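You operate a simulated robot arm through the tools that you are given. There is no shell and no other tool. Be economical: measure what you need, move in short steps, check, and stop when the job is done.

You run a simulated two-armed robot. Do the job below in one go: nothing can be reset, and whatever is moved stays where it is left.

Task
Sand the rust off the grey slab, then oil its middle.
Fine: sand with the sanding block on the press bench, oil with the green pad; put both back. Set down upright: green pad. A coat counts when it lies all over at full strength: go over it till it gets no stronger. What is to be rubbed or washed off counts as gone when no trace of it is left.

The check looks at the end state, three seconds after you hand in, the way a careful person would. Anything else that was tipped, shoved, dropped, spilled or broken makes it a failure.

Robot
Two 7-joint arms with two-finger grippers on one trunk, on a base that drives. Base frame: it is fixed to the floor where the robot stands at the start and does not move with it; the origin is under the middle of the robot, x ahead of it, y to its left, z up; the surface under the hand at the start is at about z = 0.9. Units: m, rad, N and s.
The left shoulder is at the start at [0.034, 0.164, 1.181], the right one opposite. With the tool pointing down near the work surface each hand reaches from about 0.28 to 0.72 m from the robot's upright axis, wherever it stands, measured 20 degrees to its own side. Places, roughly: grey slab [0.4, 0.1, 0.9]; sanding block (6x5x4 cm) [0.5, 0.2, 0.9]. Payload 2.45 kg a hand.
The TCP of each hand is the grasp point between the finger pads, 0.026 m short of the fingertips. In the tool frame z runs along the fingers and y along their closing line. Largest opening 0.096 m; the body of the gripper starts 0.069 m behind the TCP.
Orientation is that of the tool frame in the base frame, as a unit quaternion [x, y, z, w]. With the fingers straight down and closing along the base's y, the tool's x points along the base's -x, its y along +y and its z along -z.

Tools
- The arms move only by the tool servo_tool. It takes "left_targets", "right_targets" or both (then of equal length, played together; a hand with none holds still); each is a list of rows, each an object of numbers (a shift or turn left out is 0, a gripper value left out holds the last): "x", "y", "z": the shift along the tool's x, y, z in units of 20 mm (1.0 is 20 mm); "ax", "ay", "az": the turn, a rotation vector about the tool's x, y, z in units of 8 degrees (1.0 is 8 degrees). In form: [{"x": .., "y": .., "z": .., "ax": .., "ay": .., "az": ..}, ...]. A call has 1 to 10 rows; each row shifts and turns the commanded pose from where the row before left it, along the tool's axes as they then stand. "left_gripper" and "right_gripper" are, for a hand that has rows, the finger opening in m, from 0 to 0.096, set as the call begins (left out, the last holds). A call with a number of a shift or a turn outside -1 to 1 is refused whole. A row lasts 0.2 s, in which the tool goes at most 0.05 m and 0.15 rad; a call with a longer step from one row to the next is refused whole, and so is a gripper value outside its range. Where a pose cannot be reached the arm comes as near as it can. A force on the tool above 90 N (or 10 N above the force at the start of the call, whichever is more), or a blocked arm, ends the call early, and 0.2 s more pass. Each finger halts on what it meets, pressing with about 31 N; the grip force reading is that of the motor and also rises with nothing between the fingers. The clock runs only during rows and for 0.2 s after the last one: add rows that do not move to give the fingers time. The reply holds the time, the measured pose of the TCP, the force on the tool along the base axes, the opening and the grip force, in the units named above and with some noise, with the torque about the TCP (base axes, N m) and any sound that the robot's microphone picked up.
- Cameras (640 x 400 px; columns grow to the right, rows downward): "scene" is now at [0.0835, 0.0127, 1.6498]; the picture's right is [0.16, -0.99, 0.00], its down [-0.76, -0.12, -0.64] and it looks along [0.63, 0.10, -0.77] (base axes); focal length 253 px, centre (320, 200). "left" rides on the left gripper at [0.082, -0.003, -0.098] in its tool frame; the picture's right is [0.04, 1.00, 0.00], its down [-0.73, 0.03, -0.68] and it looks along [-0.68, 0.03, 0.73] (tool axes); focal length 256 px, centre (320, 200). "right" rides on the right gripper at [0.082, 0.003, -0.098] in its tool frame; the picture's right is [-0.04, 1.00, 0.00], its down [-0.73, -0.03, -0.68] and it looks along [-0.68, -0.03, 0.73] (tool axes); focal length 256 px, centre (320, 200). There is no depth. A picture from a camera that has moved, and an enlarged one, comes with that camera's place and axes in the base frame and with its lens. The place of the scene camera against the robot may be out by one fixed shift of up to 0.012 m in any direction.
- get_image(camera): a new picture of that camera. It takes no simulated time.
- raise_lower(by): slides the trunk up (or, below 0, down) by that many m; the arms and the scene camera ride with it, the base frame stays. It gives what a move gives, with no picture.
- base_move(legs): drives the robot by 1 to 6 legs, each [ahead, left, turn to the left] in m, m and rad, along the robot's own axes; the way and the turn of a leg run together, so that a leg with both is an arc; at most 1.5 m and 3.142 rad a leg. The arms and the cameras ride along, it lands a little off, and it stops where it bumps. It gives what a move gives.
- head_to(pan, tilt): turns the head with the scene camera to pan (to the left, within 2.094 rad either way) and tilt (down, from -0.506 to 1.204), counted from straight ahead of the robot. It gives what a move gives.
- enlarge(camera, box): a new picture of the part [left, top, right, bottom] of that camera's present view, enlarged. It takes no simulated time.
- sign_off(): hands the job in; it is judged then, once.

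Go step by step. Nothing tells you exact positions but the pictures and the camera data: compare them with the known pose of the tool, close in by small moves and look again before you grip or let go. The budget is 120 turns and 88 pictures, counting those below and the enlarged ones. Unless the task says otherwise, let go and move clear before handing in, and close with one line.

The tools are called after "Request:" as a command line: name --argument value ..., lists and objects as JSON in quotes. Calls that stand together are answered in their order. servo_tool: Moves the arms, as the interface text tells. Its arguments: {"type":"object","properties":{"left_targets":{"type":"array"},"left_gripper":{"type":"number"},"right_targets":{"type":"array"},"right_gripper":{"type":"number"}},"required":[]} The other tools are called the same way: raise_lower (by) slides the trunk up or down; base_move (legs) drives the base; head_to (pan, tilt) turns the head that bears the scene camera; get_image (camera) takes a picture; enlarge (camera, box) takes an enlarged picture of a part of a camera's view; sign_off () hands the job in.

At the start:

```text
t: 0.0
left_tcp_pos: [0.5045, 0.3513, 1.2492]
left_tool_rot: [-0.001, 1.0, -0.001, -0.001]
left_force: [-0.2, 0.2, 0.7]
left_ft_torque: [0.01, -0.01, -0.01]
left_gripper_width: 0.0958
left_finger_force: 0.0
right_tcp_pos: [0.52, -0.0454, 1.2685]
right_tool_rot: [0.0, 1.0, -0.001, -0.001]
right_force: [0.3, -1.2, 0.2]
right_ft_torque: [0.04, 0.03, 0.03]
right_gripper_width: 0.0962
right_finger_force: 0.0
trunk travel left (down, up): [-0.35, 0.217]
robot x, y, heading: [0.0021, -0.002, 0.003]
head pan, tilt: [0.159, 0.876]
```

scene: 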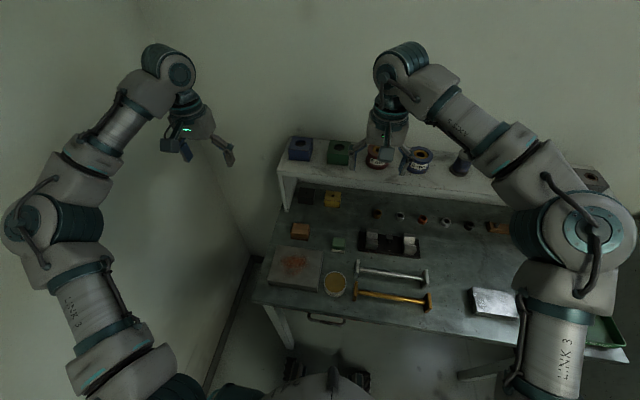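
right: 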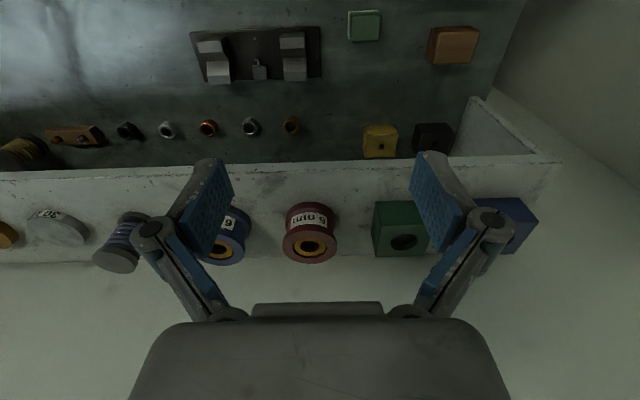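
left: 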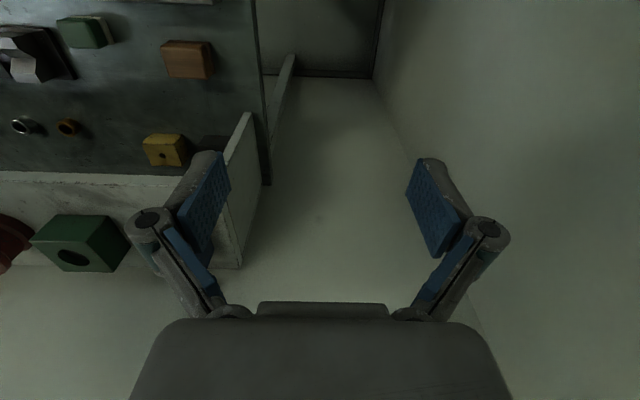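

I see the bench with the rusty grey slab at the left front, an orange-brown block behind it, a small green pad and a round yellow tin. I'll take enlarged views to place these.

Request:
enlarge --camera "scene" --box '[250, 180, 440, 330]'

Request:
enlarge --camera "scene" --box '[440, 160, 640, 350]'

```text
2.67 times, centred on (345, 255) of scene
camera zoom: at [0.0835, 0.0127, 1.6498], right [0.16, -0.99, 0.0], down [-0.76, -0.12, -0.64], along [0.63, 0.1, -0.77], focal length 674 px, centre (253, 53)
```

zoom: 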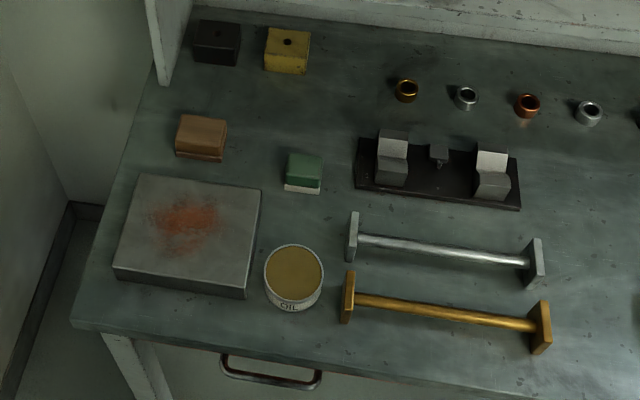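

```text
2.11 times, centred on (540, 255) of scene
camera zoom: at [0.0835, 0.0127, 1.6498], right [0.16, -0.99, 0.0], down [-0.76, -0.12, -0.64], along [0.63, 0.1, -0.77], focal length 532 px, centre (-143, 84)
```

zoom: 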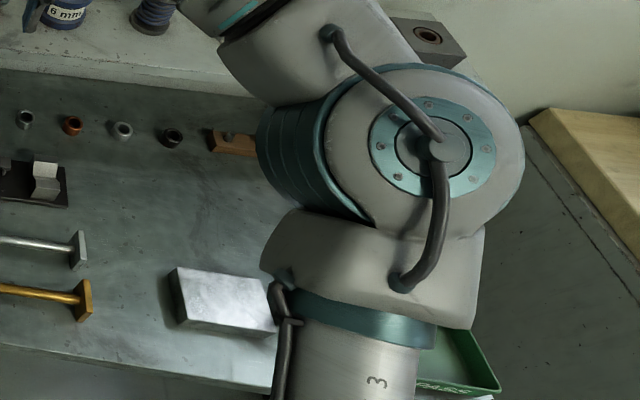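

The slab spans about x 0.35–0.46, y 0.06–0.21; the brown block is near (0.53, 0.15) and the green pad near (0.50, 0.02). I'll move the left hand above the block and the right hand out of the way.

Request:
servo_tool --left_targets '[{"y": -1, "z": 0.6}, {"y": -1, "z": 0.6}, {"y": -1, "z": 0.6}, {"y": -1, "z": 0.6}, {"y": -1, "z": 0.6}, {"y": -1, "z": 0.6}, {"y": -1, "z": 0.6}, {"y": -1, "z": 0.6}, {"y": -1, "z": 0.6}, {"y": -1, "z": 0.6}]' --right_targets '[{"y": -1}, {"y": -1}, {"y": -1}, {"y": -1}, {"y": -1}, {"y": -1}, {"y": -1}, {"y": -1}, {"y": -1}, {"y": -1}]'

Request:
get_image --camera "left"

Request:
get_image --camera "scene"

```text
t: 2.2
left_tcp_pos: [0.5014, 0.1459, 1.1297]
left_tool_rot: [0.0, 1.0, 0.001, 0.001]
left_force: [-0.3, -0.2, -0.5]
left_ft_torque: [0.02, -0.01, 0.0]
left_gripper_width: 0.0959
left_finger_force: 0.1
right_tcp_pos: [0.5152, -0.2505, 1.2706]
right_tool_rot: [0.001, 1.0, 0.0, 0.001]
right_force: [-0.6, -0.7, 0.5]
right_ft_torque: [0.01, 0.0, -0.03]
right_gripper_width: 0.0956
right_finger_force: 0.1
trunk travel left (down, up): [-0.35, 0.217]
robot x, y, heading: [0.0004, -0.0016, -0.001]
head pan, tilt: [0.159, 0.876]
```

```text
82 pictures are left
camera left: at [0.42, 0.1427, 1.2296], right [-0.04, 1.0, 0.0], down [0.73, 0.03, 0.68], along [0.68, 0.03, -0.73], focal length 256 px, centre (320, 200)
```

left: 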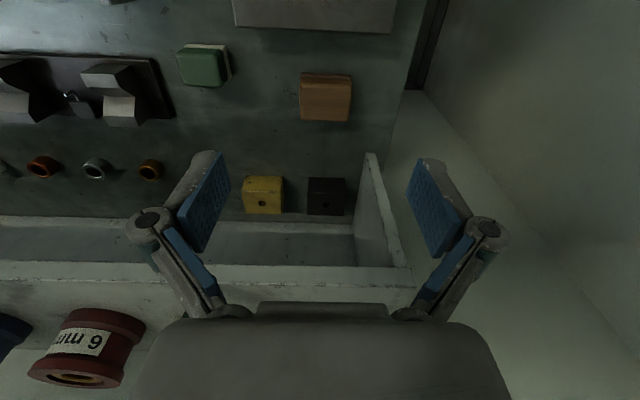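

```text
81 pictures are left
camera scene: at [0.0841, 0.0064, 1.6498], right [0.16, -0.99, 0.0], down [-0.76, -0.12, -0.64], along [0.63, 0.1, -0.77], focal length 253 px, centre (320, 200)
```

scene: 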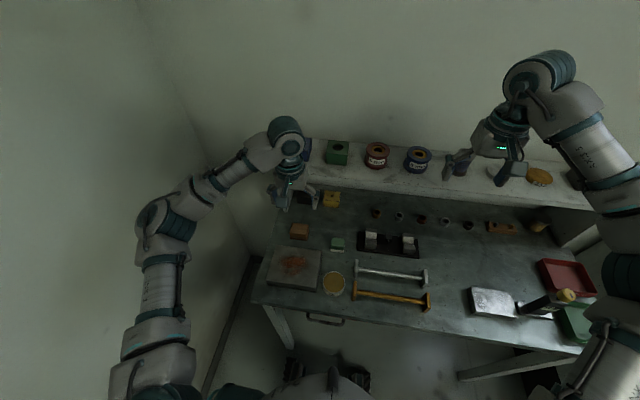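

The brown block sits near (0.526, 0.155), roughly aligned with the axes. I'll enlarge to check its yaw and the pad.

Request:
enlarge --camera "left" --box '[160, 20, 400, 170]'

```text
2.67 times, centred on (280, 95) of left
camera zoom: at [0.42, 0.1427, 1.2296], right [-0.04, 1.0, 0.0], down [0.73, 0.03, 0.68], along [0.68, 0.03, -0.73], focal length 683 px, centre (427, 480)
```

zoom: 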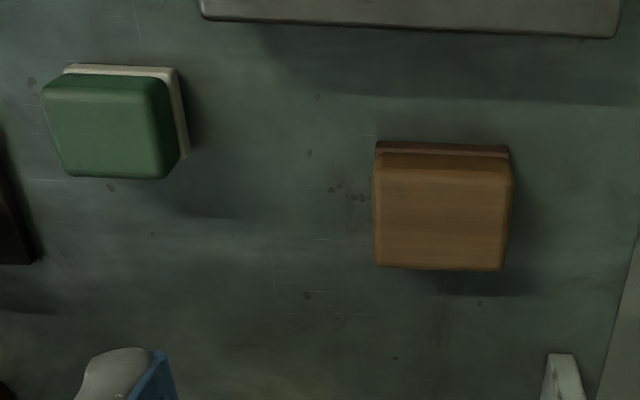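

The block is about 6 cm wide along y, centred near (0.535, 0.154). I'll descend partway over it and look again.

Request:
servo_tool --left_targets '[{"x": -0.55, "y": 0.14, "z": 1}, {"x": -0.55, "y": 0.14, "z": 1}, {"x": -0.55, "y": 0.14, "z": 1}, {"z": 1}, {"z": 1}, {}]'

Request:
get_image --camera "left"

```text
t: 3.6
left_tcp_pos: [0.5335, 0.157, 1.0316]
left_tool_rot: [0.0, 1.0, 0.0, 0.001]
left_force: [-0.3, 0.6, 0.0]
left_ft_torque: [0.0, 0.01, 0.0]
left_gripper_width: 0.0963
left_finger_force: 0.1
right_tcp_pos: [0.5147, -0.2479, 1.2715]
right_tool_rot: [0.001, 1.0, 0.001, 0.001]
right_force: [-0.1, 0.0, 0.3]
right_ft_torque: [0.0, 0.02, 0.0]
right_gripper_width: 0.096
right_finger_force: 0.2
trunk travel left (down, up): [-0.35, 0.217]
robot x, y, heading: [-0.0014, -0.0006, 0.002]
head pan, tilt: [0.159, 0.876]
```

```text
79 pictures are left
camera left: at [0.4529, 0.155, 1.1301], right [-0.04, 1.0, 0.0], down [0.73, 0.03, 0.68], along [0.68, 0.03, -0.73], focal length 256 px, centre (320, 200)
```

left: 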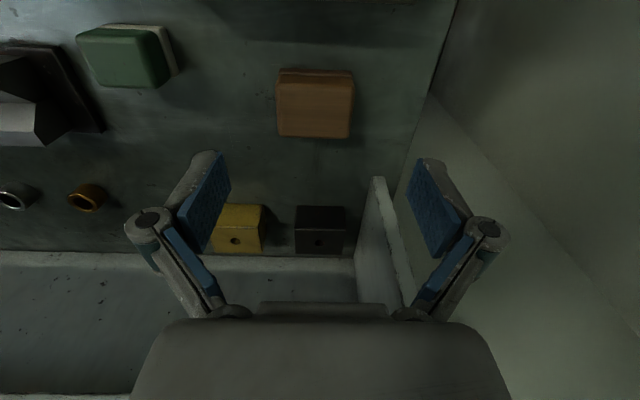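

Block centre at (0.535, 0.155); the hand is well aligned. I'll descend to grasp height and check before closing.

Request:
servo_tool --left_targets '[{"z": 1, "x": -0.08, "y": -0.08}, {"z": 1}, {"z": 1}, {"z": 0.8}, {"z": 0.4}, {}]'

Request:
get_image --camera "left"

Request:
enlarge --camera "scene" --box '[250, 180, 370, 300]'

```text
t: 5.0
left_tcp_pos: [0.5377, 0.1562, 0.9485]
left_tool_rot: [-0.001, 1.0, 0.002, 0.002]
left_force: [0.1, 0.0, 0.3]
left_ft_torque: [-0.04, 0.01, 0.01]
left_gripper_width: 0.096
left_finger_force: 0.0
right_tcp_pos: [0.5154, -0.2481, 1.2714]
right_tool_rot: [0.0, 1.0, 0.0, 0.001]
right_force: [-0.4, 0.6, 0.7]
right_ft_torque: [-0.01, 0.03, 0.0]
right_gripper_width: 0.0959
right_finger_force: 0.0
trunk travel left (down, up): [-0.35, 0.217]
robot x, y, heading: [-0.0037, 0.0043, -0.001]
head pan, tilt: [0.159, 0.876]
```

```text
78 pictures are left
camera left: at [0.456, 0.1532, 1.0476], right [-0.04, 1.0, 0.0], down [0.73, 0.03, 0.68], along [0.68, 0.03, -0.73], focal length 256 px, centre (320, 200)
```

left: 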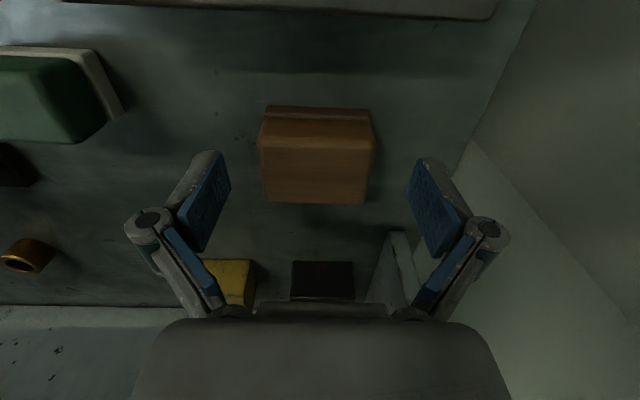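

```text
3.33 times, centred on (310, 240) of scene
camera zoom: at [0.0838, 0.0089, 1.6498], right [0.16, -0.99, 0.0], down [-0.76, -0.12, -0.64], along [0.63, 0.1, -0.77], focal length 843 px, centre (353, 67)
```

zoom: 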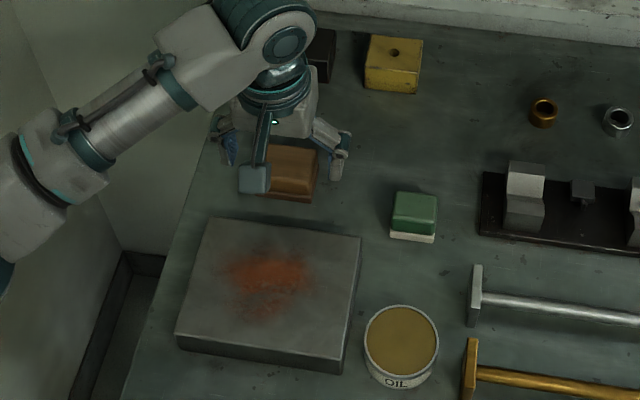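

The fingers straddle the block. I'll lower another 8 mm and close on it.

Request:
servo_tool --left_targets '[{"z": 0.4}, {}]'

Request:
servo_tool --left_targets '[{}, {}, {}, {}]' --left_gripper 0.03

Request:
get_image --camera "left"

```text
t: 5.6
left_tcp_pos: [0.5377, 0.1567, 0.9393]
left_tool_rot: [0.0, 1.0, 0.0, 0.001]
left_force: [0.2, 0.1, 0.3]
left_ft_torque: [0.0, 0.0, 0.0]
left_gripper_width: 0.096
left_finger_force: 0.1
right_tcp_pos: [0.5145, -0.2482, 1.2708]
right_tool_rot: [0.0, 1.0, 0.001, 0.001]
right_force: [-0.1, 0.5, 0.7]
right_ft_torque: [-0.03, -0.03, 0.01]
right_gripper_width: 0.096
right_finger_force: 0.0
trunk travel left (down, up): [-0.35, 0.217]
robot x, y, heading: [-0.0017, -0.0016, -0.004]
head pan, tilt: [0.159, 0.876]
```

```text
t: 6.6
left_tcp_pos: [0.5373, 0.157, 0.941]
left_tool_rot: [0.0, 1.0, 0.002, 0.002]
left_force: [1.8, -0.5, 7.7]
left_ft_torque: [-0.12, -0.02, -0.03]
left_gripper_width: 0.0592
left_finger_force: 31.4
right_tcp_pos: [0.5155, -0.2489, 1.2707]
right_tool_rot: [0.0, 1.0, 0.001, 0.002]
right_force: [-0.5, -0.5, -0.8]
right_ft_torque: [-0.01, -0.02, 0.01]
right_gripper_width: 0.0957
right_finger_force: 0.0
trunk travel left (down, up): [-0.35, 0.217]
robot x, y, heading: [0.0024, -0.0023, -0.0]
head pan, tilt: [0.159, 0.876]
```

```text
76 pictures are left
camera left: at [0.456, 0.1536, 1.0402], right [-0.04, 1.0, 0.0], down [0.73, 0.03, 0.68], along [0.68, 0.03, -0.73], focal length 256 px, centre (320, 200)
```

left: 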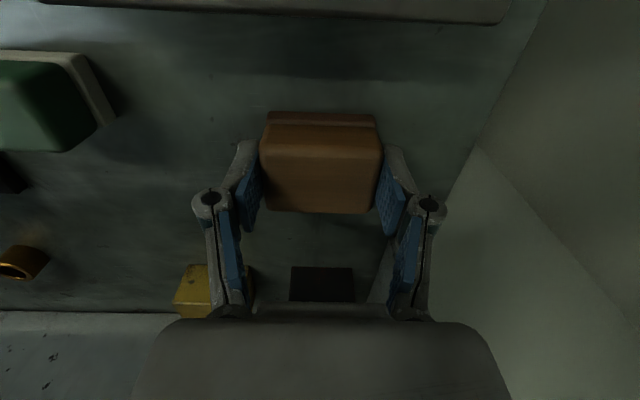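

The block is gripped (0.059 m opening). I'll lift it and carry it over the rust near (0.41, 0.14).

Request:
servo_tool --left_targets '[{"z": -1}, {"z": -1}, {"z": -1}, {"x": 0.9, "y": -0.13}, {"x": 0.9, "y": -0.13}, {"x": 0.9, "y": -0.13}, {"x": 0.9, "y": -0.13}, {"x": 0.9, "y": -0.13}, {"x": 0.9, "y": -0.13}, {"x": 0.9, "y": -0.13}]'

Request:
get_image --camera "left"

Request:
enlarge --camera "scene" --box '[250, 180, 370, 300]'

```text
t: 8.8
left_tcp_pos: [0.4075, 0.1369, 0.9989]
left_tool_rot: [0.001, 1.0, 0.001, 0.001]
left_force: [0.4, 1.0, -1.1]
left_ft_torque: [0.02, -0.01, -0.02]
left_gripper_width: 0.059
left_finger_force: 31.5
right_tcp_pos: [0.5149, -0.2473, 1.2716]
right_tool_rot: [0.0, 1.0, 0.001, 0.003]
right_force: [-0.1, -0.2, -0.6]
right_ft_torque: [0.01, 0.06, 0.04]
right_gripper_width: 0.0959
right_finger_force: 0.0
trunk travel left (down, up): [-0.35, 0.217]
robot x, y, heading: [-0.0034, 0.0023, -0.003]
head pan, tilt: [0.159, 0.876]
```

```text
75 pictures are left
camera left: at [0.3267, 0.1344, 1.0985], right [-0.04, 1.0, 0.0], down [0.73, 0.03, 0.68], along [0.68, 0.03, -0.73], focal length 256 px, centre (320, 200)
```

left: 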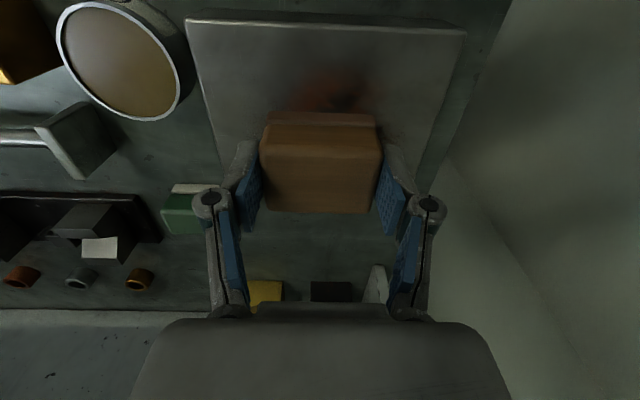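

```text
3.33 times, centred on (310, 240) of scene
camera zoom: at [0.0827, 0.009, 1.6499], right [0.16, -0.99, 0.0], down [-0.76, -0.12, -0.64], along [0.63, 0.1, -0.77], focal length 843 px, centre (353, 67)
```

zoom: 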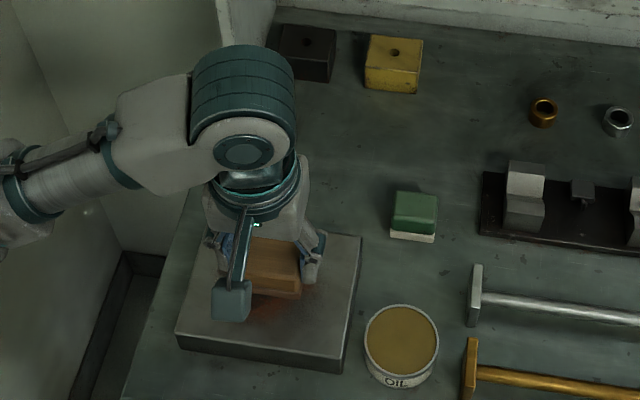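

The block hovers over the rust. I'll lower slowly until contact shows in the force.

Request:
servo_tool --left_targets '[{"z": 0.7}, {"z": 0.6}, {"z": 0.1}, {"z": 0.1}, {}]'

```text
t: 10.0
left_tcp_pos: [0.4091, 0.1357, 0.9734]
left_tool_rot: [-0.001, 1.0, 0.0, 0.004]
left_force: [-0.7, 5.0, 44.3]
left_ft_torque: [0.16, 0.21, -0.06]
left_gripper_width: 0.0591
left_finger_force: 30.8
right_tcp_pos: [0.513, -0.2483, 1.2723]
right_tool_rot: [0.0, 1.0, 0.001, 0.002]
right_force: [0.7, 0.2, -0.6]
right_ft_torque: [0.01, 0.02, -0.01]
right_gripper_width: 0.096
right_finger_force: 0.0
trunk travel left (down, up): [-0.35, 0.217]
robot x, y, heading: [0.0004, 0.001, -0.001]
head pan, tilt: [0.159, 0.876]
```

Contact, with 44 N: too much. I'll back off about 1.5 mm and check.

Request:
servo_tool --left_targets '[{"z": -0.12}, {}]'

```text
t: 10.6
left_tcp_pos: [0.4087, 0.1375, 0.9726]
left_tool_rot: [-0.001, 1.0, 0.0, 0.002]
left_force: [3.0, 3.7, 31.6]
left_ft_torque: [-0.01, -0.32, 0.06]
left_gripper_width: 0.0592
left_finger_force: 30.2
right_tcp_pos: [0.5131, -0.2482, 1.2718]
right_tool_rot: [0.0, 1.0, 0.001, 0.002]
right_force: [-0.5, 0.5, 0.1]
right_ft_torque: [0.0, 0.05, 0.02]
right_gripper_width: 0.0959
right_finger_force: 0.0
trunk travel left (down, up): [-0.35, 0.217]
robot x, y, heading: [0.0005, -0.001, -0.003]
head pan, tilt: [0.159, 0.876]
```

About 5 N/mm, so I'll ease to roughly 13 N and make a short trial stroke.

Request:
servo_tool --left_targets '[{"z": -0.17}, {"y": 0.5}, {"y": 0.5}, {"y": -0.5}, {"y": -0.5}, {"y": -0.5}, {"y": -0.5}, {"y": 0.5}, {"y": 0.5}]'

Request:
get_image --camera "left"

```text
t: 12.6
left_tcp_pos: [0.4094, 0.1387, 0.9766]
left_tool_rot: [0.0, 1.0, 0.0, 0.001]
left_force: [-0.2, 0.0, -1.1]
left_ft_torque: [-0.02, 0.0, -0.01]
left_gripper_width: 0.0591
left_finger_force: 31.5
right_tcp_pos: [0.5149, -0.2482, 1.2711]
right_tool_rot: [0.0, 1.0, 0.0, 0.0]
right_force: [0.5, -0.3, 0.2]
right_ft_torque: [-0.03, -0.02, -0.01]
right_gripper_width: 0.0959
right_finger_force: 0.0
trunk travel left (down, up): [-0.35, 0.217]
robot x, y, heading: [0.0011, -0.0024, -0.0]
head pan, tilt: [0.159, 0.876]
```

```text
73 pictures are left
camera left: at [0.3279, 0.1359, 1.0745], right [-0.04, 1.0, 0.0], down [0.73, 0.03, 0.68], along [0.68, 0.03, -0.73], focal length 256 px, centre (320, 200)
```

left: 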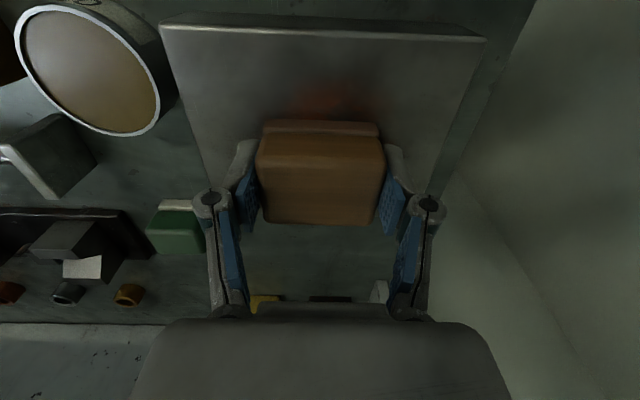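

Contact was lost when eased. I'll lower about 4 mm and do a first sanding sweep along y.

Request:
servo_tool --left_targets '[{"z": 0.26}, {"y": 1}, {"y": 1}, {"y": -1}, {"y": -1}, {"y": -1}, {"y": -1}, {"y": 1}, {"y": 1}]'

Request:
get_image --camera "left"

```text
t: 14.6
left_tcp_pos: [0.4083, 0.135, 0.9722]
left_tool_rot: [0.001, 1.0, -0.002, 0.003]
left_force: [0.1, -13.7, 41.8]
left_ft_torque: [-1.11, 0.08, 0.0]
left_gripper_width: 0.0596
left_finger_force: 30.8
right_tcp_pos: [0.5117, -0.2482, 1.2727]
right_tool_rot: [0.0, 1.0, 0.001, 0.003]
right_force: [0.0, -0.3, 0.5]
right_ft_torque: [-0.01, -0.04, 0.0]
right_gripper_width: 0.096
right_finger_force: 0.1
trunk travel left (down, up): [-0.35, 0.217]
robot x, y, heading: [0.0025, 0.0018, 0.003]
head pan, tilt: [0.159, 0.876]
```

```text
72 pictures are left
camera left: at [0.3265, 0.1336, 1.0705], right [-0.04, 1.0, 0.0], down [0.73, 0.03, 0.68], along [0.68, 0.02, -0.73], focal length 256 px, centre (320, 200)
```

left: 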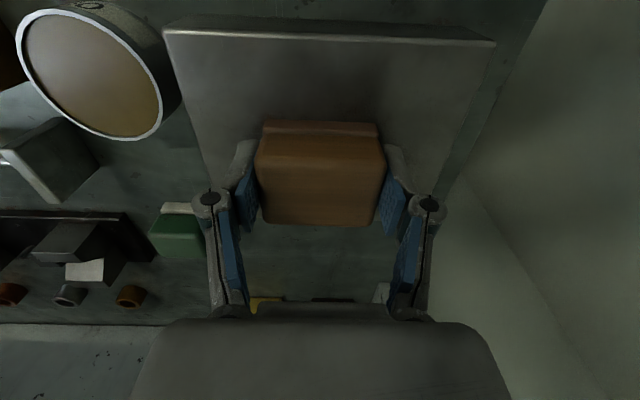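

The visible rust has gone and the slab hasn't moved. I'll ease a bit and cover the near and far strips too.

Request:
servo_tool --left_targets '[{"z": -0.08, "x": 0.5}, {"x": 0.7}, {"y": 1}, {"y": 1}, {"y": -1}, {"y": -1}, {"y": -1}, {"y": -1}, {"y": 1}, {"y": 1}]'

Request:
servo_tool --left_targets '[{"x": -1}, {"x": -1}, {"x": -0.7}, {"y": 1}, {"y": 1}, {"y": -1}, {"y": -1}, {"y": -1}, {"y": -1}, {}]'

Request:
servo_tool --left_targets '[{"x": 1, "y": 1}, {"x": 1, "y": 1}, {"y": -1, "z": -1}, {"y": -1, "z": -1}, {"z": -1, "x": 1}, {"z": -1, "x": 1}, {"x": 1}, {"x": 1}, {"x": 1}]'

Request:
enlarge --camera "scene" --box '[250, 180, 370, 300]'

Request:
get_image --camera "left"

```text
t: 16.8
left_tcp_pos: [0.3868, 0.1386, 0.9721]
left_tool_rot: [0.0, 1.0, -0.001, 0.002]
left_force: [-0.5, 0.5, -0.2]
left_ft_torque: [-0.04, -0.02, 0.0]
left_gripper_width: 0.0594
left_finger_force: 30.7
right_tcp_pos: [0.5154, -0.2448, 1.2712]
right_tool_rot: [0.0, 1.0, 0.0, 0.002]
right_force: [0.0, 0.2, -0.2]
right_ft_torque: [-0.02, -0.03, -0.02]
right_gripper_width: 0.0959
right_finger_force: 0.1
trunk travel left (down, up): [-0.35, 0.217]
robot x, y, heading: [0.0017, 0.0032, -0.001]
head pan, tilt: [0.159, 0.876]
```

```text
t: 19.0
left_tcp_pos: [0.4388, 0.0987, 0.9713]
left_tool_rot: [0.0, 1.0, 0.001, 0.002]
left_force: [-0.3, -0.3, -1.1]
left_ft_torque: [0.01, 0.0, 0.0]
left_gripper_width: 0.0595
left_finger_force: 30.7
right_tcp_pos: [0.5147, -0.2486, 1.271]
right_tool_rot: [0.0, 1.0, 0.001, 0.002]
right_force: [0.1, -0.8, 0.9]
right_ft_torque: [-0.01, 0.01, 0.02]
right_gripper_width: 0.096
right_finger_force: 0.0
trunk travel left (down, up): [-0.35, 0.217]
robot x, y, heading: [0.0009, -0.0011, 0.001]
head pan, tilt: [0.159, 0.876]
```

```text
t: 21.0
left_tcp_pos: [0.299, 0.0981, 1.0524]
left_tool_rot: [0.0, 1.0, 0.0, 0.001]
left_force: [-0.5, 0.7, -0.5]
left_ft_torque: [-0.02, 0.02, 0.0]
left_gripper_width: 0.0592
left_finger_force: 31.3
right_tcp_pos: [0.5153, -0.2486, 1.272]
right_tool_rot: [-0.001, 1.0, 0.001, 0.002]
right_force: [-0.2, 0.2, 0.0]
right_ft_torque: [0.01, 0.0, 0.0]
right_gripper_width: 0.0962
right_finger_force: 0.0
trunk travel left (down, up): [-0.35, 0.217]
robot x, y, heading: [0.002, -0.0035, -0.001]
head pan, tilt: [0.159, 0.876]
```

```text
3.33 times, centred on (310, 240) of scene
camera zoom: at [0.0823, 0.0076, 1.6499], right [0.16, -0.99, 0.0], down [-0.76, -0.12, -0.64], along [0.63, 0.1, -0.77], focal length 843 px, centre (353, 67)
```

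zoom: 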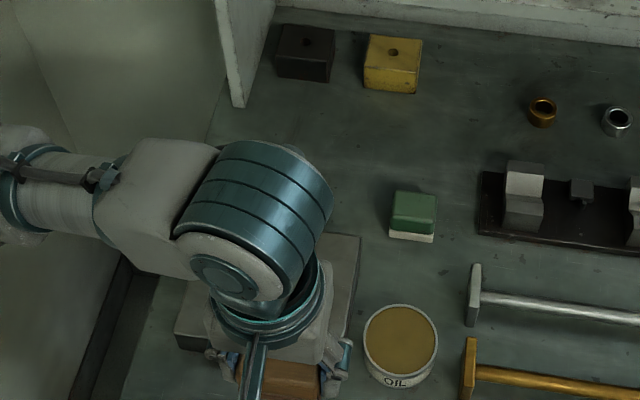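

```text
70 pictures are left
camera left: at [0.218, 0.0943, 1.1514], right [-0.04, 1.0, 0.0], down [0.73, 0.03, 0.68], along [0.68, 0.03, -0.73], focal length 256 px, centre (320, 200)
```

left: 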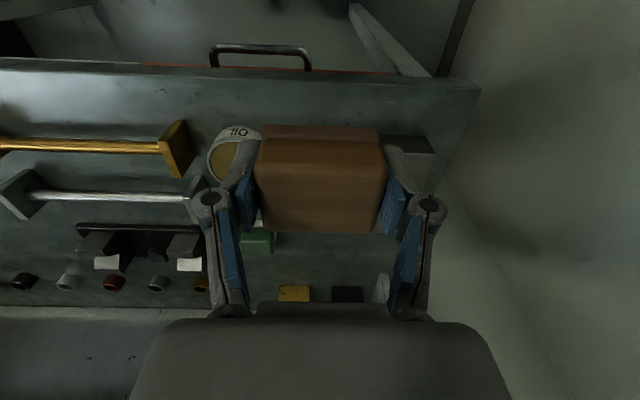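

The hand hides the slab. I'll lift and move it left to let the scene camera see the whole slab.

Request:
servo_tool --left_targets '[{"z": -1, "x": -1}, {"z": -1, "x": -1}, {"z": -1, "x": -1}, {"z": -1, "x": -1}, {"x": -1, "y": 1}, {"x": -1, "y": 1}, {"x": -1, "y": 1}, {"y": 1}, {"y": 1}, {"y": 1}]'

Request:
servo_tool --left_targets '[{"x": -1, "y": 1}, {"x": -1, "y": 1}, {"x": -1, "y": 1}, {"y": 1}]'

Request:
enlarge --camera "scene" --box '[260, 230, 350, 300]'

```text
t: 23.2
left_tcp_pos: [0.44, 0.2182, 1.1315]
left_tool_rot: [0.001, 1.0, 0.0, 0.001]
left_force: [0.2, 0.2, -0.2]
left_ft_torque: [0.02, -0.01, 0.04]
left_gripper_width: 0.0593
left_finger_force: 31.2
right_tcp_pos: [0.5138, -0.246, 1.2719]
right_tool_rot: [0.0, 1.0, 0.0, 0.0]
right_force: [-0.1, -0.8, -0.8]
right_ft_torque: [-0.01, -0.01, 0.0]
right_gripper_width: 0.0959
right_finger_force: 0.0
trunk travel left (down, up): [-0.35, 0.217]
robot x, y, heading: [-0.0012, -0.0021, 0.001]
head pan, tilt: [0.159, 0.876]
```

```text
t: 24.2
left_tcp_pos: [0.499, 0.2973, 1.1326]
left_tool_rot: [0.0, 1.0, -0.001, 0.0]
left_force: [0.3, 0.1, -1.2]
left_ft_torque: [0.0, -0.05, -0.01]
left_gripper_width: 0.0595
left_finger_force: 31.3
right_tcp_pos: [0.5151, -0.2462, 1.2713]
right_tool_rot: [0.0, 1.0, 0.0, 0.002]
right_force: [0.1, 0.2, -1.1]
right_ft_torque: [0.0, -0.02, 0.03]
right_gripper_width: 0.0959
right_finger_force: 0.1
trunk travel left (down, up): [-0.35, 0.217]
robot x, y, heading: [0.0013, 0.0007, -0.005]
head pan, tilt: [0.159, 0.876]
```

```text
5.71 times, centred on (305, 265) of scene
camera zoom: at [0.0828, 0.0114, 1.6498], right [0.16, -0.99, 0.0], down [-0.76, -0.12, -0.64], along [0.63, 0.1, -0.77], focal length 1445 px, centre (406, -171)
```

zoom: 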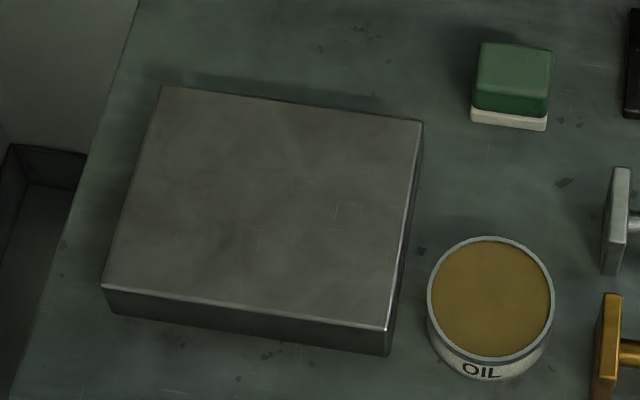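

No rust shows in this view, but the outer strips got little pressure. I'll do a second pass with confirmed contact.

Request:
servo_tool --left_targets '[{"x": 0.6, "y": -0.99, "z": 0.3}, {"x": 0.6, "y": -0.99, "z": 0.3}, {"x": 0.6, "y": -0.99, "z": 0.3}, {"x": 0.6, "y": -0.99, "z": 0.5}, {"x": 0.6, "y": -0.99, "z": 0.6}, {"x": 0.6, "y": -0.99, "z": 1}, {"x": 0.6, "y": -0.99, "z": 1}, {"x": 0.6, "y": -0.99, "z": 1}, {"x": 0.2, "z": 1}, {"x": 0.2, "z": 1}]'

Request:
servo_tool --left_targets '[{"x": 0.25, "z": 0.5}, {"z": 0.1}, {}]'

```text
t: 26.4
left_tcp_pos: [0.3935, 0.1385, 0.9918]
left_tool_rot: [-0.001, 1.0, 0.0, 0.002]
left_force: [-0.2, 0.5, -1.2]
left_ft_torque: [-0.02, -0.01, 0.0]
left_gripper_width: 0.0596
left_finger_force: 30.6
right_tcp_pos: [0.5164, -0.2476, 1.2708]
right_tool_rot: [0.0, 1.0, 0.001, 0.001]
right_force: [0.3, -0.8, -0.5]
right_ft_torque: [-0.01, -0.03, -0.03]
right_gripper_width: 0.096
right_finger_force: 0.1
trunk travel left (down, up): [-0.35, 0.217]
robot x, y, heading: [-0.0011, -0.0007, 0.001]
head pan, tilt: [0.159, 0.876]
```

```text
t: 27.2
left_tcp_pos: [0.3904, 0.1403, 0.9798]
left_tool_rot: [0.0, 1.0, 0.0, 0.001]
left_force: [-0.7, -0.1, -1.3]
left_ft_torque: [-0.01, -0.03, -0.01]
left_gripper_width: 0.0592
left_finger_force: 30.9
right_tcp_pos: [0.5142, -0.248, 1.2707]
right_tool_rot: [0.0, 1.0, 0.001, 0.001]
right_force: [0.1, -0.3, 0.3]
right_ft_torque: [0.0, -0.02, 0.0]
right_gripper_width: 0.0962
right_finger_force: 0.1
trunk travel left (down, up): [-0.35, 0.217]
robot x, y, heading: [-0.0003, -0.0016, 0.003]
head pan, tilt: [0.159, 0.876]
```

Request:
servo_tool --left_targets '[{"z": 0.2}, {"z": 0.15}, {"z": 0.1}, {}]'

```text
t: 28.2
left_tcp_pos: [0.3916, 0.1396, 0.9715]
left_tool_rot: [0.0, 1.0, 0.001, 0.0]
left_force: [-0.5, 0.2, -1.2]
left_ft_torque: [-0.03, 0.01, -0.02]
left_gripper_width: 0.0592
left_finger_force: 31.4
right_tcp_pos: [0.5146, -0.247, 1.2705]
right_tool_rot: [0.001, 1.0, 0.001, 0.0]
right_force: [1.0, -0.2, -0.1]
right_ft_torque: [0.02, -0.01, -0.01]
right_gripper_width: 0.0959
right_finger_force: 0.1
trunk travel left (down, up): [-0.35, 0.217]
robot x, y, heading: [-0.0037, 0.0, -0.004]
head pan, tilt: [0.159, 0.876]
```

No contact yet; lowering in 1 mm steps.

Request:
servo_tool --left_targets '[{"z": 0.08}, {"z": 0.05}, {}]'

```text
t: 29.0
left_tcp_pos: [0.3903, 0.1401, 0.9695]
left_tool_rot: [0.001, 1.0, 0.001, 0.001]
left_force: [-0.1, 0.4, 3.2]
left_ft_torque: [0.16, 0.11, 0.01]
left_gripper_width: 0.0597
left_finger_force: 31.1
right_tcp_pos: [0.5151, -0.2486, 1.2724]
right_tool_rot: [0.0, 1.0, 0.001, 0.002]
right_force: [0.1, -0.6, 0.9]
right_ft_torque: [0.06, -0.02, -0.01]
right_gripper_width: 0.0961
right_finger_force: 0.1
trunk travel left (down, up): [-0.35, 0.217]
robot x, y, heading: [0.002, 0.0035, -0.003]
head pan, tilt: [0.159, 0.876]
```

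Contact found at z≈0.9695. I'll press 2 mm more and sweep the near, middle and far strips.

Request:
servo_tool --left_targets '[{"z": 0.1, "x": 0.3}, {"y": 1}, {"y": 1.0}, {"y": -1}, {"y": -1}, {"y": -1}, {"y": -1}, {"x": -0.8}, {"y": 1}, {"y": 1}]'

Request:
servo_tool --left_targets '[{"y": 1}, {"y": 1}, {"x": -0.8}, {"y": -1}, {"y": -1}, {"y": -1}, {"y": -1}, {"x": -0.7}, {"y": 1}, {"y": 1}]'

Request:
servo_tool --left_targets '[{"y": 1}, {"y": 1}, {"y": -1, "x": 0.4}, {"y": -1, "x": 0.4}, {"y": -1, "x": 0.4}, {"y": -1, "x": 0.4}, {"y": 1, "x": -0.3}, {"y": 1}]'

```text
t: 31.2
left_tcp_pos: [0.402, 0.1374, 0.9669]
left_tool_rot: [0.0, 1.0, 0.0, 0.003]
left_force: [0.0, -3.5, 17.8]
left_ft_torque: [-0.09, 0.0, 0.05]
left_gripper_width: 0.0595
left_finger_force: 30.9
right_tcp_pos: [0.5135, -0.2468, 1.2721]
right_tool_rot: [-0.001, 1.0, 0.001, 0.002]
right_force: [-0.1, -0.8, 0.7]
right_ft_torque: [-0.03, 0.02, -0.03]
right_gripper_width: 0.0959
right_finger_force: 0.1
trunk travel left (down, up): [-0.35, 0.217]
robot x, y, heading: [0.0018, 0.0028, -0.0]
head pan, tilt: [0.159, 0.876]
```

```text
t: 33.4
left_tcp_pos: [0.4301, 0.1397, 0.9667]
left_tool_rot: [0.0, 1.0, 0.0, 0.001]
left_force: [0.0, -3.1, 7.1]
left_ft_torque: [0.01, -0.18, -0.05]
left_gripper_width: 0.0591
left_finger_force: 30.7
right_tcp_pos: [0.5143, -0.247, 1.2706]
right_tool_rot: [0.0, 1.0, 0.0, 0.001]
right_force: [0.1, 0.3, 0.8]
right_ft_torque: [-0.03, -0.01, -0.02]
right_gripper_width: 0.0959
right_finger_force: 0.1
trunk travel left (down, up): [-0.35, 0.217]
robot x, y, heading: [-0.0012, -0.0023, -0.002]
head pan, tilt: [0.159, 0.876]
```

```text
t: 35.2
left_tcp_pos: [0.405, 0.141, 0.9672]
left_tool_rot: [0.001, 1.0, -0.001, 0.001]
left_force: [0.6, -0.9, 2.3]
left_ft_torque: [0.01, -0.1, -0.06]
left_gripper_width: 0.0593
left_finger_force: 30.8
right_tcp_pos: [0.5147, -0.2459, 1.2713]
right_tool_rot: [0.0, 1.0, 0.0, 0.001]
right_force: [-0.3, -0.4, 0.4]
right_ft_torque: [-0.02, -0.03, 0.0]
right_gripper_width: 0.096
right_finger_force: 0.1
trunk travel left (down, up): [-0.35, 0.217]
robot x, y, heading: [-0.0006, 0.0028, 0.009]
head pan, tilt: [0.159, 0.876]
```

Good contact through the pass. Now I'll lift and carry the block back to its spot (0.537, 0.157).

Request:
servo_tool --left_targets '[{"z": -1}, {"z": -1}, {"x": -0.95, "y": 0.12}, {"x": -0.95, "y": 0.12}, {"x": -0.95, "y": 0.12}, {"x": -0.95, "y": 0.12}, {"x": -0.95, "y": 0.12}, {"x": -0.95, "y": 0.12}, {"x": -0.95, "y": 0.12}, {}]'

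Request:
enlarge --camera "scene" --box '[260, 230, 350, 300]'

Request:
get_image --camera "left"

```text
t: 37.4
left_tcp_pos: [0.5396, 0.1561, 1.0079]
left_tool_rot: [-0.001, 1.0, 0.002, 0.002]
left_force: [-0.4, 0.3, -0.2]
left_ft_torque: [-0.01, -0.01, 0.01]
left_gripper_width: 0.0592
left_finger_force: 30.7
right_tcp_pos: [0.5145, -0.2478, 1.271]
right_tool_rot: [0.0, 1.0, 0.001, 0.001]
right_force: [0.2, 0.7, -1.1]
right_ft_torque: [0.04, 0.0, 0.02]
right_gripper_width: 0.096
right_finger_force: 0.0
trunk travel left (down, up): [-0.35, 0.217]
robot x, y, heading: [-0.0, -0.0028, -0.001]
head pan, tilt: [0.159, 0.876]
```

```text
5.71 times, centred on (305, 265) of scene
camera zoom: at [0.0838, 0.0087, 1.6498], right [0.16, -0.99, 0.0], down [-0.76, -0.12, -0.64], along [0.63, 0.1, -0.77], focal length 1445 px, centre (406, -171)
```

zoom: 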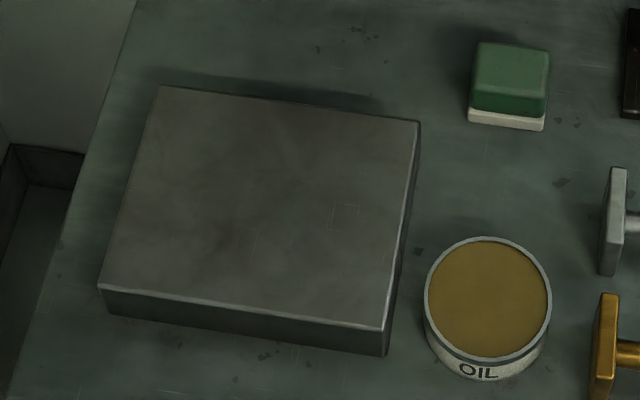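

```text
67 pictures are left
camera left: at [0.4572, 0.1532, 1.107], right [-0.04, 1.0, 0.0], down [0.73, 0.03, 0.68], along [0.68, 0.03, -0.73], focal length 256 px, centre (320, 200)
```

left: 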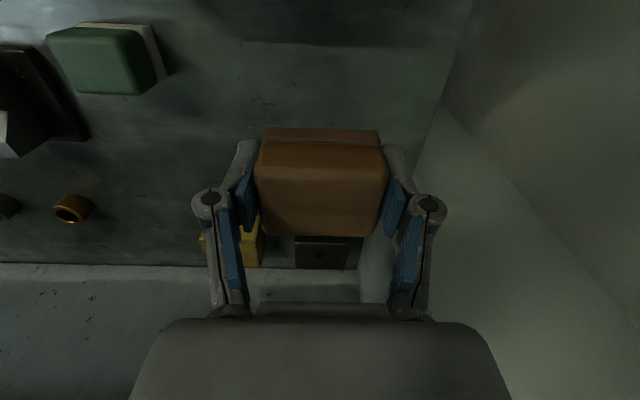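

The slab is uniformly grey now. Lowering the block to the table with small last steps.

Request:
servo_tool --left_targets '[{"z": 1, "x": 0.08}, {"z": 1}, {"z": 0.8}, {"z": 0.4}, {"z": 0.2}, {}]'

```text
t: 38.8
left_tcp_pos: [0.5361, 0.1552, 0.939]
left_tool_rot: [0.0, 1.0, 0.002, 0.001]
left_force: [0.3, -0.1, -1.0]
left_ft_torque: [0.04, 0.01, -0.01]
left_gripper_width: 0.0593
left_finger_force: 31.1
right_tcp_pos: [0.5162, -0.2482, 1.2711]
right_tool_rot: [0.001, 1.0, 0.001, 0.001]
right_force: [0.4, -0.5, 0.1]
right_ft_torque: [0.0, 0.01, 0.0]
right_gripper_width: 0.0958
right_finger_force: 0.0
trunk travel left (down, up): [-0.35, 0.217]
robot x, y, heading: [-0.0035, 0.0047, -0.004]
head pan, tilt: [0.159, 0.876]
```

Request:
servo_tool --left_targets '[{"z": 0.1}, {"z": 0.05}, {}]'

```text
t: 39.6
left_tcp_pos: [0.5379, 0.155, 0.9348]
left_tool_rot: [0.0, 1.0, 0.001, 0.001]
left_force: [-0.4, 0.3, -0.4]
left_ft_torque: [0.04, 0.0, 0.02]
left_gripper_width: 0.0593
left_finger_force: 30.7
right_tcp_pos: [0.5165, -0.2485, 1.2719]
right_tool_rot: [-0.001, 1.0, 0.001, 0.001]
right_force: [-0.5, -1.1, 0.4]
right_ft_torque: [0.01, -0.01, 0.0]
right_gripper_width: 0.096
right_finger_force: 0.0
trunk travel left (down, up): [-0.35, 0.217]
robot x, y, heading: [0.0004, 0.001, 0.0]
head pan, tilt: [0.159, 0.876]
```

Request:
servo_tool --left_targets '[{"z": 0.08}, {}]'

Request:
get_image --camera "left"

```text
t: 40.2
left_tcp_pos: [0.5358, 0.155, 0.9335]
left_tool_rot: [0.001, 1.0, 0.001, 0.001]
left_force: [0.3, 0.5, -1.2]
left_ft_torque: [0.02, -0.03, 0.02]
left_gripper_width: 0.0591
left_finger_force: 30.7
right_tcp_pos: [0.5161, -0.2475, 1.2722]
right_tool_rot: [0.0, 1.0, 0.001, 0.001]
right_force: [0.4, 0.0, -0.6]
right_ft_torque: [0.0, -0.03, 0.01]
right_gripper_width: 0.0959
right_finger_force: 0.0
trunk travel left (down, up): [-0.35, 0.217]
robot x, y, heading: [-0.0026, 0.0019, 0.0]
head pan, tilt: [0.159, 0.876]
```

```text
66 pictures are left
camera left: at [0.4552, 0.1533, 1.0327], right [-0.04, 1.0, 0.0], down [0.73, 0.03, 0.68], along [0.68, 0.03, -0.73], focal length 256 px, centre (320, 200)
```

left: 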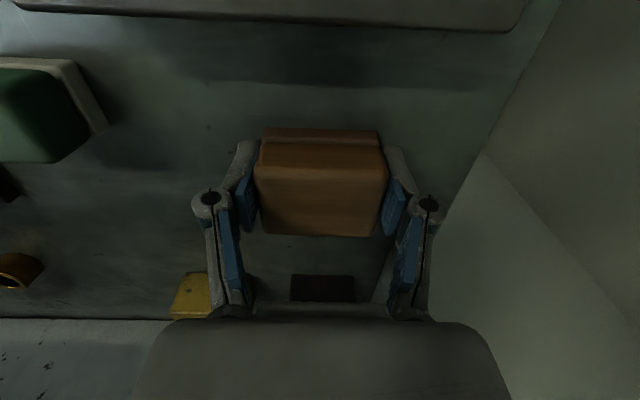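

The block has slid up a few mm in the grip, so it needs to go a bit lower. Continuing in small steps.

Request:
servo_tool --left_targets '[{"z": 0.06}, {}]'

Request:
servo_tool --left_targets '[{"z": 0.06}, {}]'

```text
t: 40.8
left_tcp_pos: [0.5366, 0.1562, 0.9321]
left_tool_rot: [0.0, 1.0, 0.0, 0.0]
left_force: [0.4, 0.5, -0.5]
left_ft_torque: [-0.01, 0.03, 0.01]
left_gripper_width: 0.0592
left_finger_force: 30.8
right_tcp_pos: [0.5151, -0.2483, 1.2706]
right_tool_rot: [0.0, 1.0, 0.001, 0.001]
right_force: [-1.1, 0.3, -0.6]
right_ft_torque: [0.0, 0.04, -0.02]
right_gripper_width: 0.096
right_finger_force: 0.0
trunk travel left (down, up): [-0.35, 0.217]
robot x, y, heading: [-0.0016, 0.0003, 0.002]
head pan, tilt: [0.159, 0.876]
```

```text
t: 41.4
left_tcp_pos: [0.5361, 0.1565, 0.9304]
left_tool_rot: [-0.001, 1.0, 0.001, 0.001]
left_force: [0.2, -0.5, -0.8]
left_ft_torque: [0.02, 0.0, -0.01]
left_gripper_width: 0.0592
left_finger_force: 30.9
right_tcp_pos: [0.5155, -0.2474, 1.2713]
right_tool_rot: [-0.001, 1.0, 0.001, 0.001]
right_force: [-0.1, -0.3, -0.5]
right_ft_torque: [0.03, -0.01, 0.01]
right_gripper_width: 0.0959
right_finger_force: 0.1
trunk travel left (down, up): [-0.35, 0.217]
robot x, y, heading: [-0.0011, -0.0047, 0.0]
head pan, tilt: [0.159, 0.876]
```

Request:
servo_tool --left_targets '[{"z": 0.06}, {}]'

Request:
enlarge --camera "scene" --box '[270, 200, 350, 260]'

```text
t: 42.0
left_tcp_pos: [0.5367, 0.1565, 0.9303]
left_tool_rot: [0.0, 1.0, 0.001, 0.0]
left_force: [-1.1, 1.1, -0.8]
left_ft_torque: [-0.01, -0.01, 0.03]
left_gripper_width: 0.0594
left_finger_force: 31.2
right_tcp_pos: [0.5152, -0.2482, 1.2709]
right_tool_rot: [-0.001, 1.0, 0.001, 0.001]
right_force: [-0.4, -0.4, 0.2]
right_ft_torque: [-0.02, 0.0, 0.01]
right_gripper_width: 0.096
right_finger_force: 0.1
trunk travel left (down, up): [-0.35, 0.217]
robot x, y, heading: [-0.0013, 0.0003, 0.003]
head pan, tilt: [0.159, 0.876]
```

```text
6.67 times, centred on (310, 230) of scene
camera zoom: at [0.0839, 0.0088, 1.6498], right [0.16, -0.99, 0.0], down [-0.76, -0.12, -0.64], along [0.63, 0.1, -0.77], focal length 1686 px, centre (387, 0)
```

zoom: 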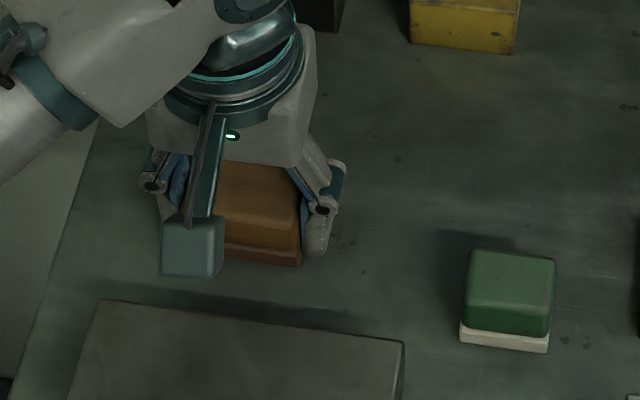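

Request:
servo_tool --left_targets '[{"z": 0.06}, {}]'

Request:
servo_tool --left_targets '[{"z": 0.06}, {}]'

```text
t: 42.6
left_tcp_pos: [0.5371, 0.1554, 0.9302]
left_tool_rot: [0.0, 1.0, 0.001, 0.0]
left_force: [0.0, 0.8, -0.6]
left_ft_torque: [0.02, 0.04, 0.01]
left_gripper_width: 0.0593
left_finger_force: 30.7
right_tcp_pos: [0.5162, -0.2472, 1.2714]
right_tool_rot: [0.0, 1.0, 0.001, 0.001]
right_force: [-0.3, 0.6, -0.7]
right_ft_torque: [-0.04, 0.0, 0.0]
right_gripper_width: 0.0961
right_finger_force: 0.1
trunk travel left (down, up): [-0.35, 0.217]
robot x, y, heading: [-0.0015, -0.002, -0.0]
head pan, tilt: [0.159, 0.876]
```

```text
t: 43.2
left_tcp_pos: [0.5362, 0.1552, 0.928]
left_tool_rot: [0.0, 1.0, 0.001, 0.001]
left_force: [-0.7, -0.3, -0.3]
left_ft_torque: [0.01, -0.01, 0.02]
left_gripper_width: 0.0591
left_finger_force: 31.2
right_tcp_pos: [0.5153, -0.249, 1.2702]
right_tool_rot: [0.0, 1.0, 0.001, 0.001]
right_force: [0.0, -0.8, -0.9]
right_ft_torque: [0.01, -0.03, 0.01]
right_gripper_width: 0.0958
right_finger_force: 0.1
trunk travel left (down, up): [-0.35, 0.217]
robot x, y, heading: [0.0017, 0.0012, -0.008]
head pan, tilt: [0.159, 0.876]
```

Request:
servo_tool --left_targets '[{"z": 0.06}, {}]'

Request:
enlarge --camera "left" --box '[180, 80, 460, 260]'

```text
t: 43.8
left_tcp_pos: [0.5363, 0.1562, 0.9267]
left_tool_rot: [0.0, 1.0, 0.002, 0.002]
left_force: [0.3, 0.2, -0.3]
left_ft_torque: [0.02, -0.05, 0.01]
left_gripper_width: 0.0593
left_finger_force: 30.8
right_tcp_pos: [0.5151, -0.2474, 1.2715]
right_tool_rot: [0.001, 1.0, 0.001, 0.001]
right_force: [0.6, -0.7, -0.7]
right_ft_torque: [-0.01, -0.01, 0.0]
right_gripper_width: 0.0962
right_finger_force: 0.1
trunk travel left (down, up): [-0.35, 0.217]
robot x, y, heading: [0.0006, 0.0023, 0.002]
head pan, tilt: [0.159, 0.876]
```

```text
2.22 times, centred on (320, 170) of left
camera zoom: at [0.4557, 0.1531, 1.0254], right [-0.04, 1.0, 0.0], down [0.73, 0.03, 0.68], along [0.68, 0.03, -0.73], focal length 569 px, centre (320, 267)
```

zoom: 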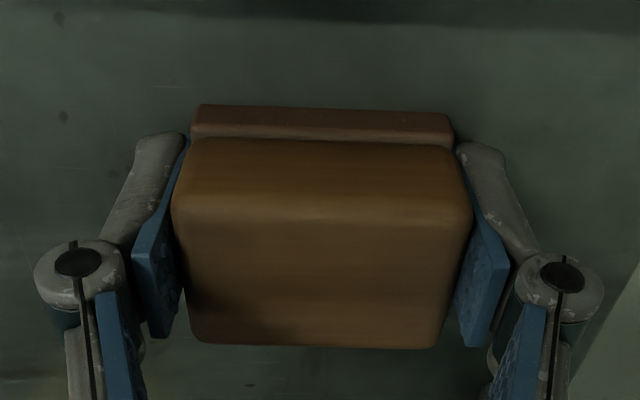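

Block bottom seems only a few mm above the table. Two more small steps until contact.

Request:
servo_tool --left_targets '[{"z": 0.06}, {}]'

Request:
servo_tool --left_targets '[{"z": 0.06}, {}]'

```text
t: 44.4
left_tcp_pos: [0.5368, 0.1549, 0.9272]
left_tool_rot: [0.0, 1.0, 0.001, 0.003]
left_force: [3.7, 1.8, 10.9]
left_ft_torque: [0.1, 0.07, -0.03]
left_gripper_width: 0.0591
left_finger_force: 30.9
right_tcp_pos: [0.515, -0.248, 1.2721]
right_tool_rot: [0.0, 1.0, 0.001, 0.002]
right_force: [-0.6, 0.0, -0.6]
right_ft_torque: [-0.03, -0.01, 0.01]
right_gripper_width: 0.096
right_finger_force: 0.0
trunk travel left (down, up): [-0.35, 0.217]
robot x, y, heading: [-0.0018, 0.0019, -0.0]
head pan, tilt: [0.159, 0.876]
```

```text
t: 45.0
left_tcp_pos: [0.5354, 0.1569, 0.9264]
left_tool_rot: [0.0, 1.0, 0.0, 0.003]
left_force: [6.5, 3.6, 22.9]
left_ft_torque: [0.12, 0.1, -0.02]
left_gripper_width: 0.0593
left_finger_force: 30.9
right_tcp_pos: [0.5142, -0.249, 1.2716]
right_tool_rot: [0.0, 1.0, 0.001, 0.002]
right_force: [0.1, 0.4, 0.4]
right_ft_torque: [0.03, 0.01, 0.01]
right_gripper_width: 0.0961
right_finger_force: 0.1
trunk travel left (down, up): [-0.35, 0.217]
robot x, y, heading: [0.0003, -0.0031, -0.003]
head pan, tilt: [0.159, 0.876]
```

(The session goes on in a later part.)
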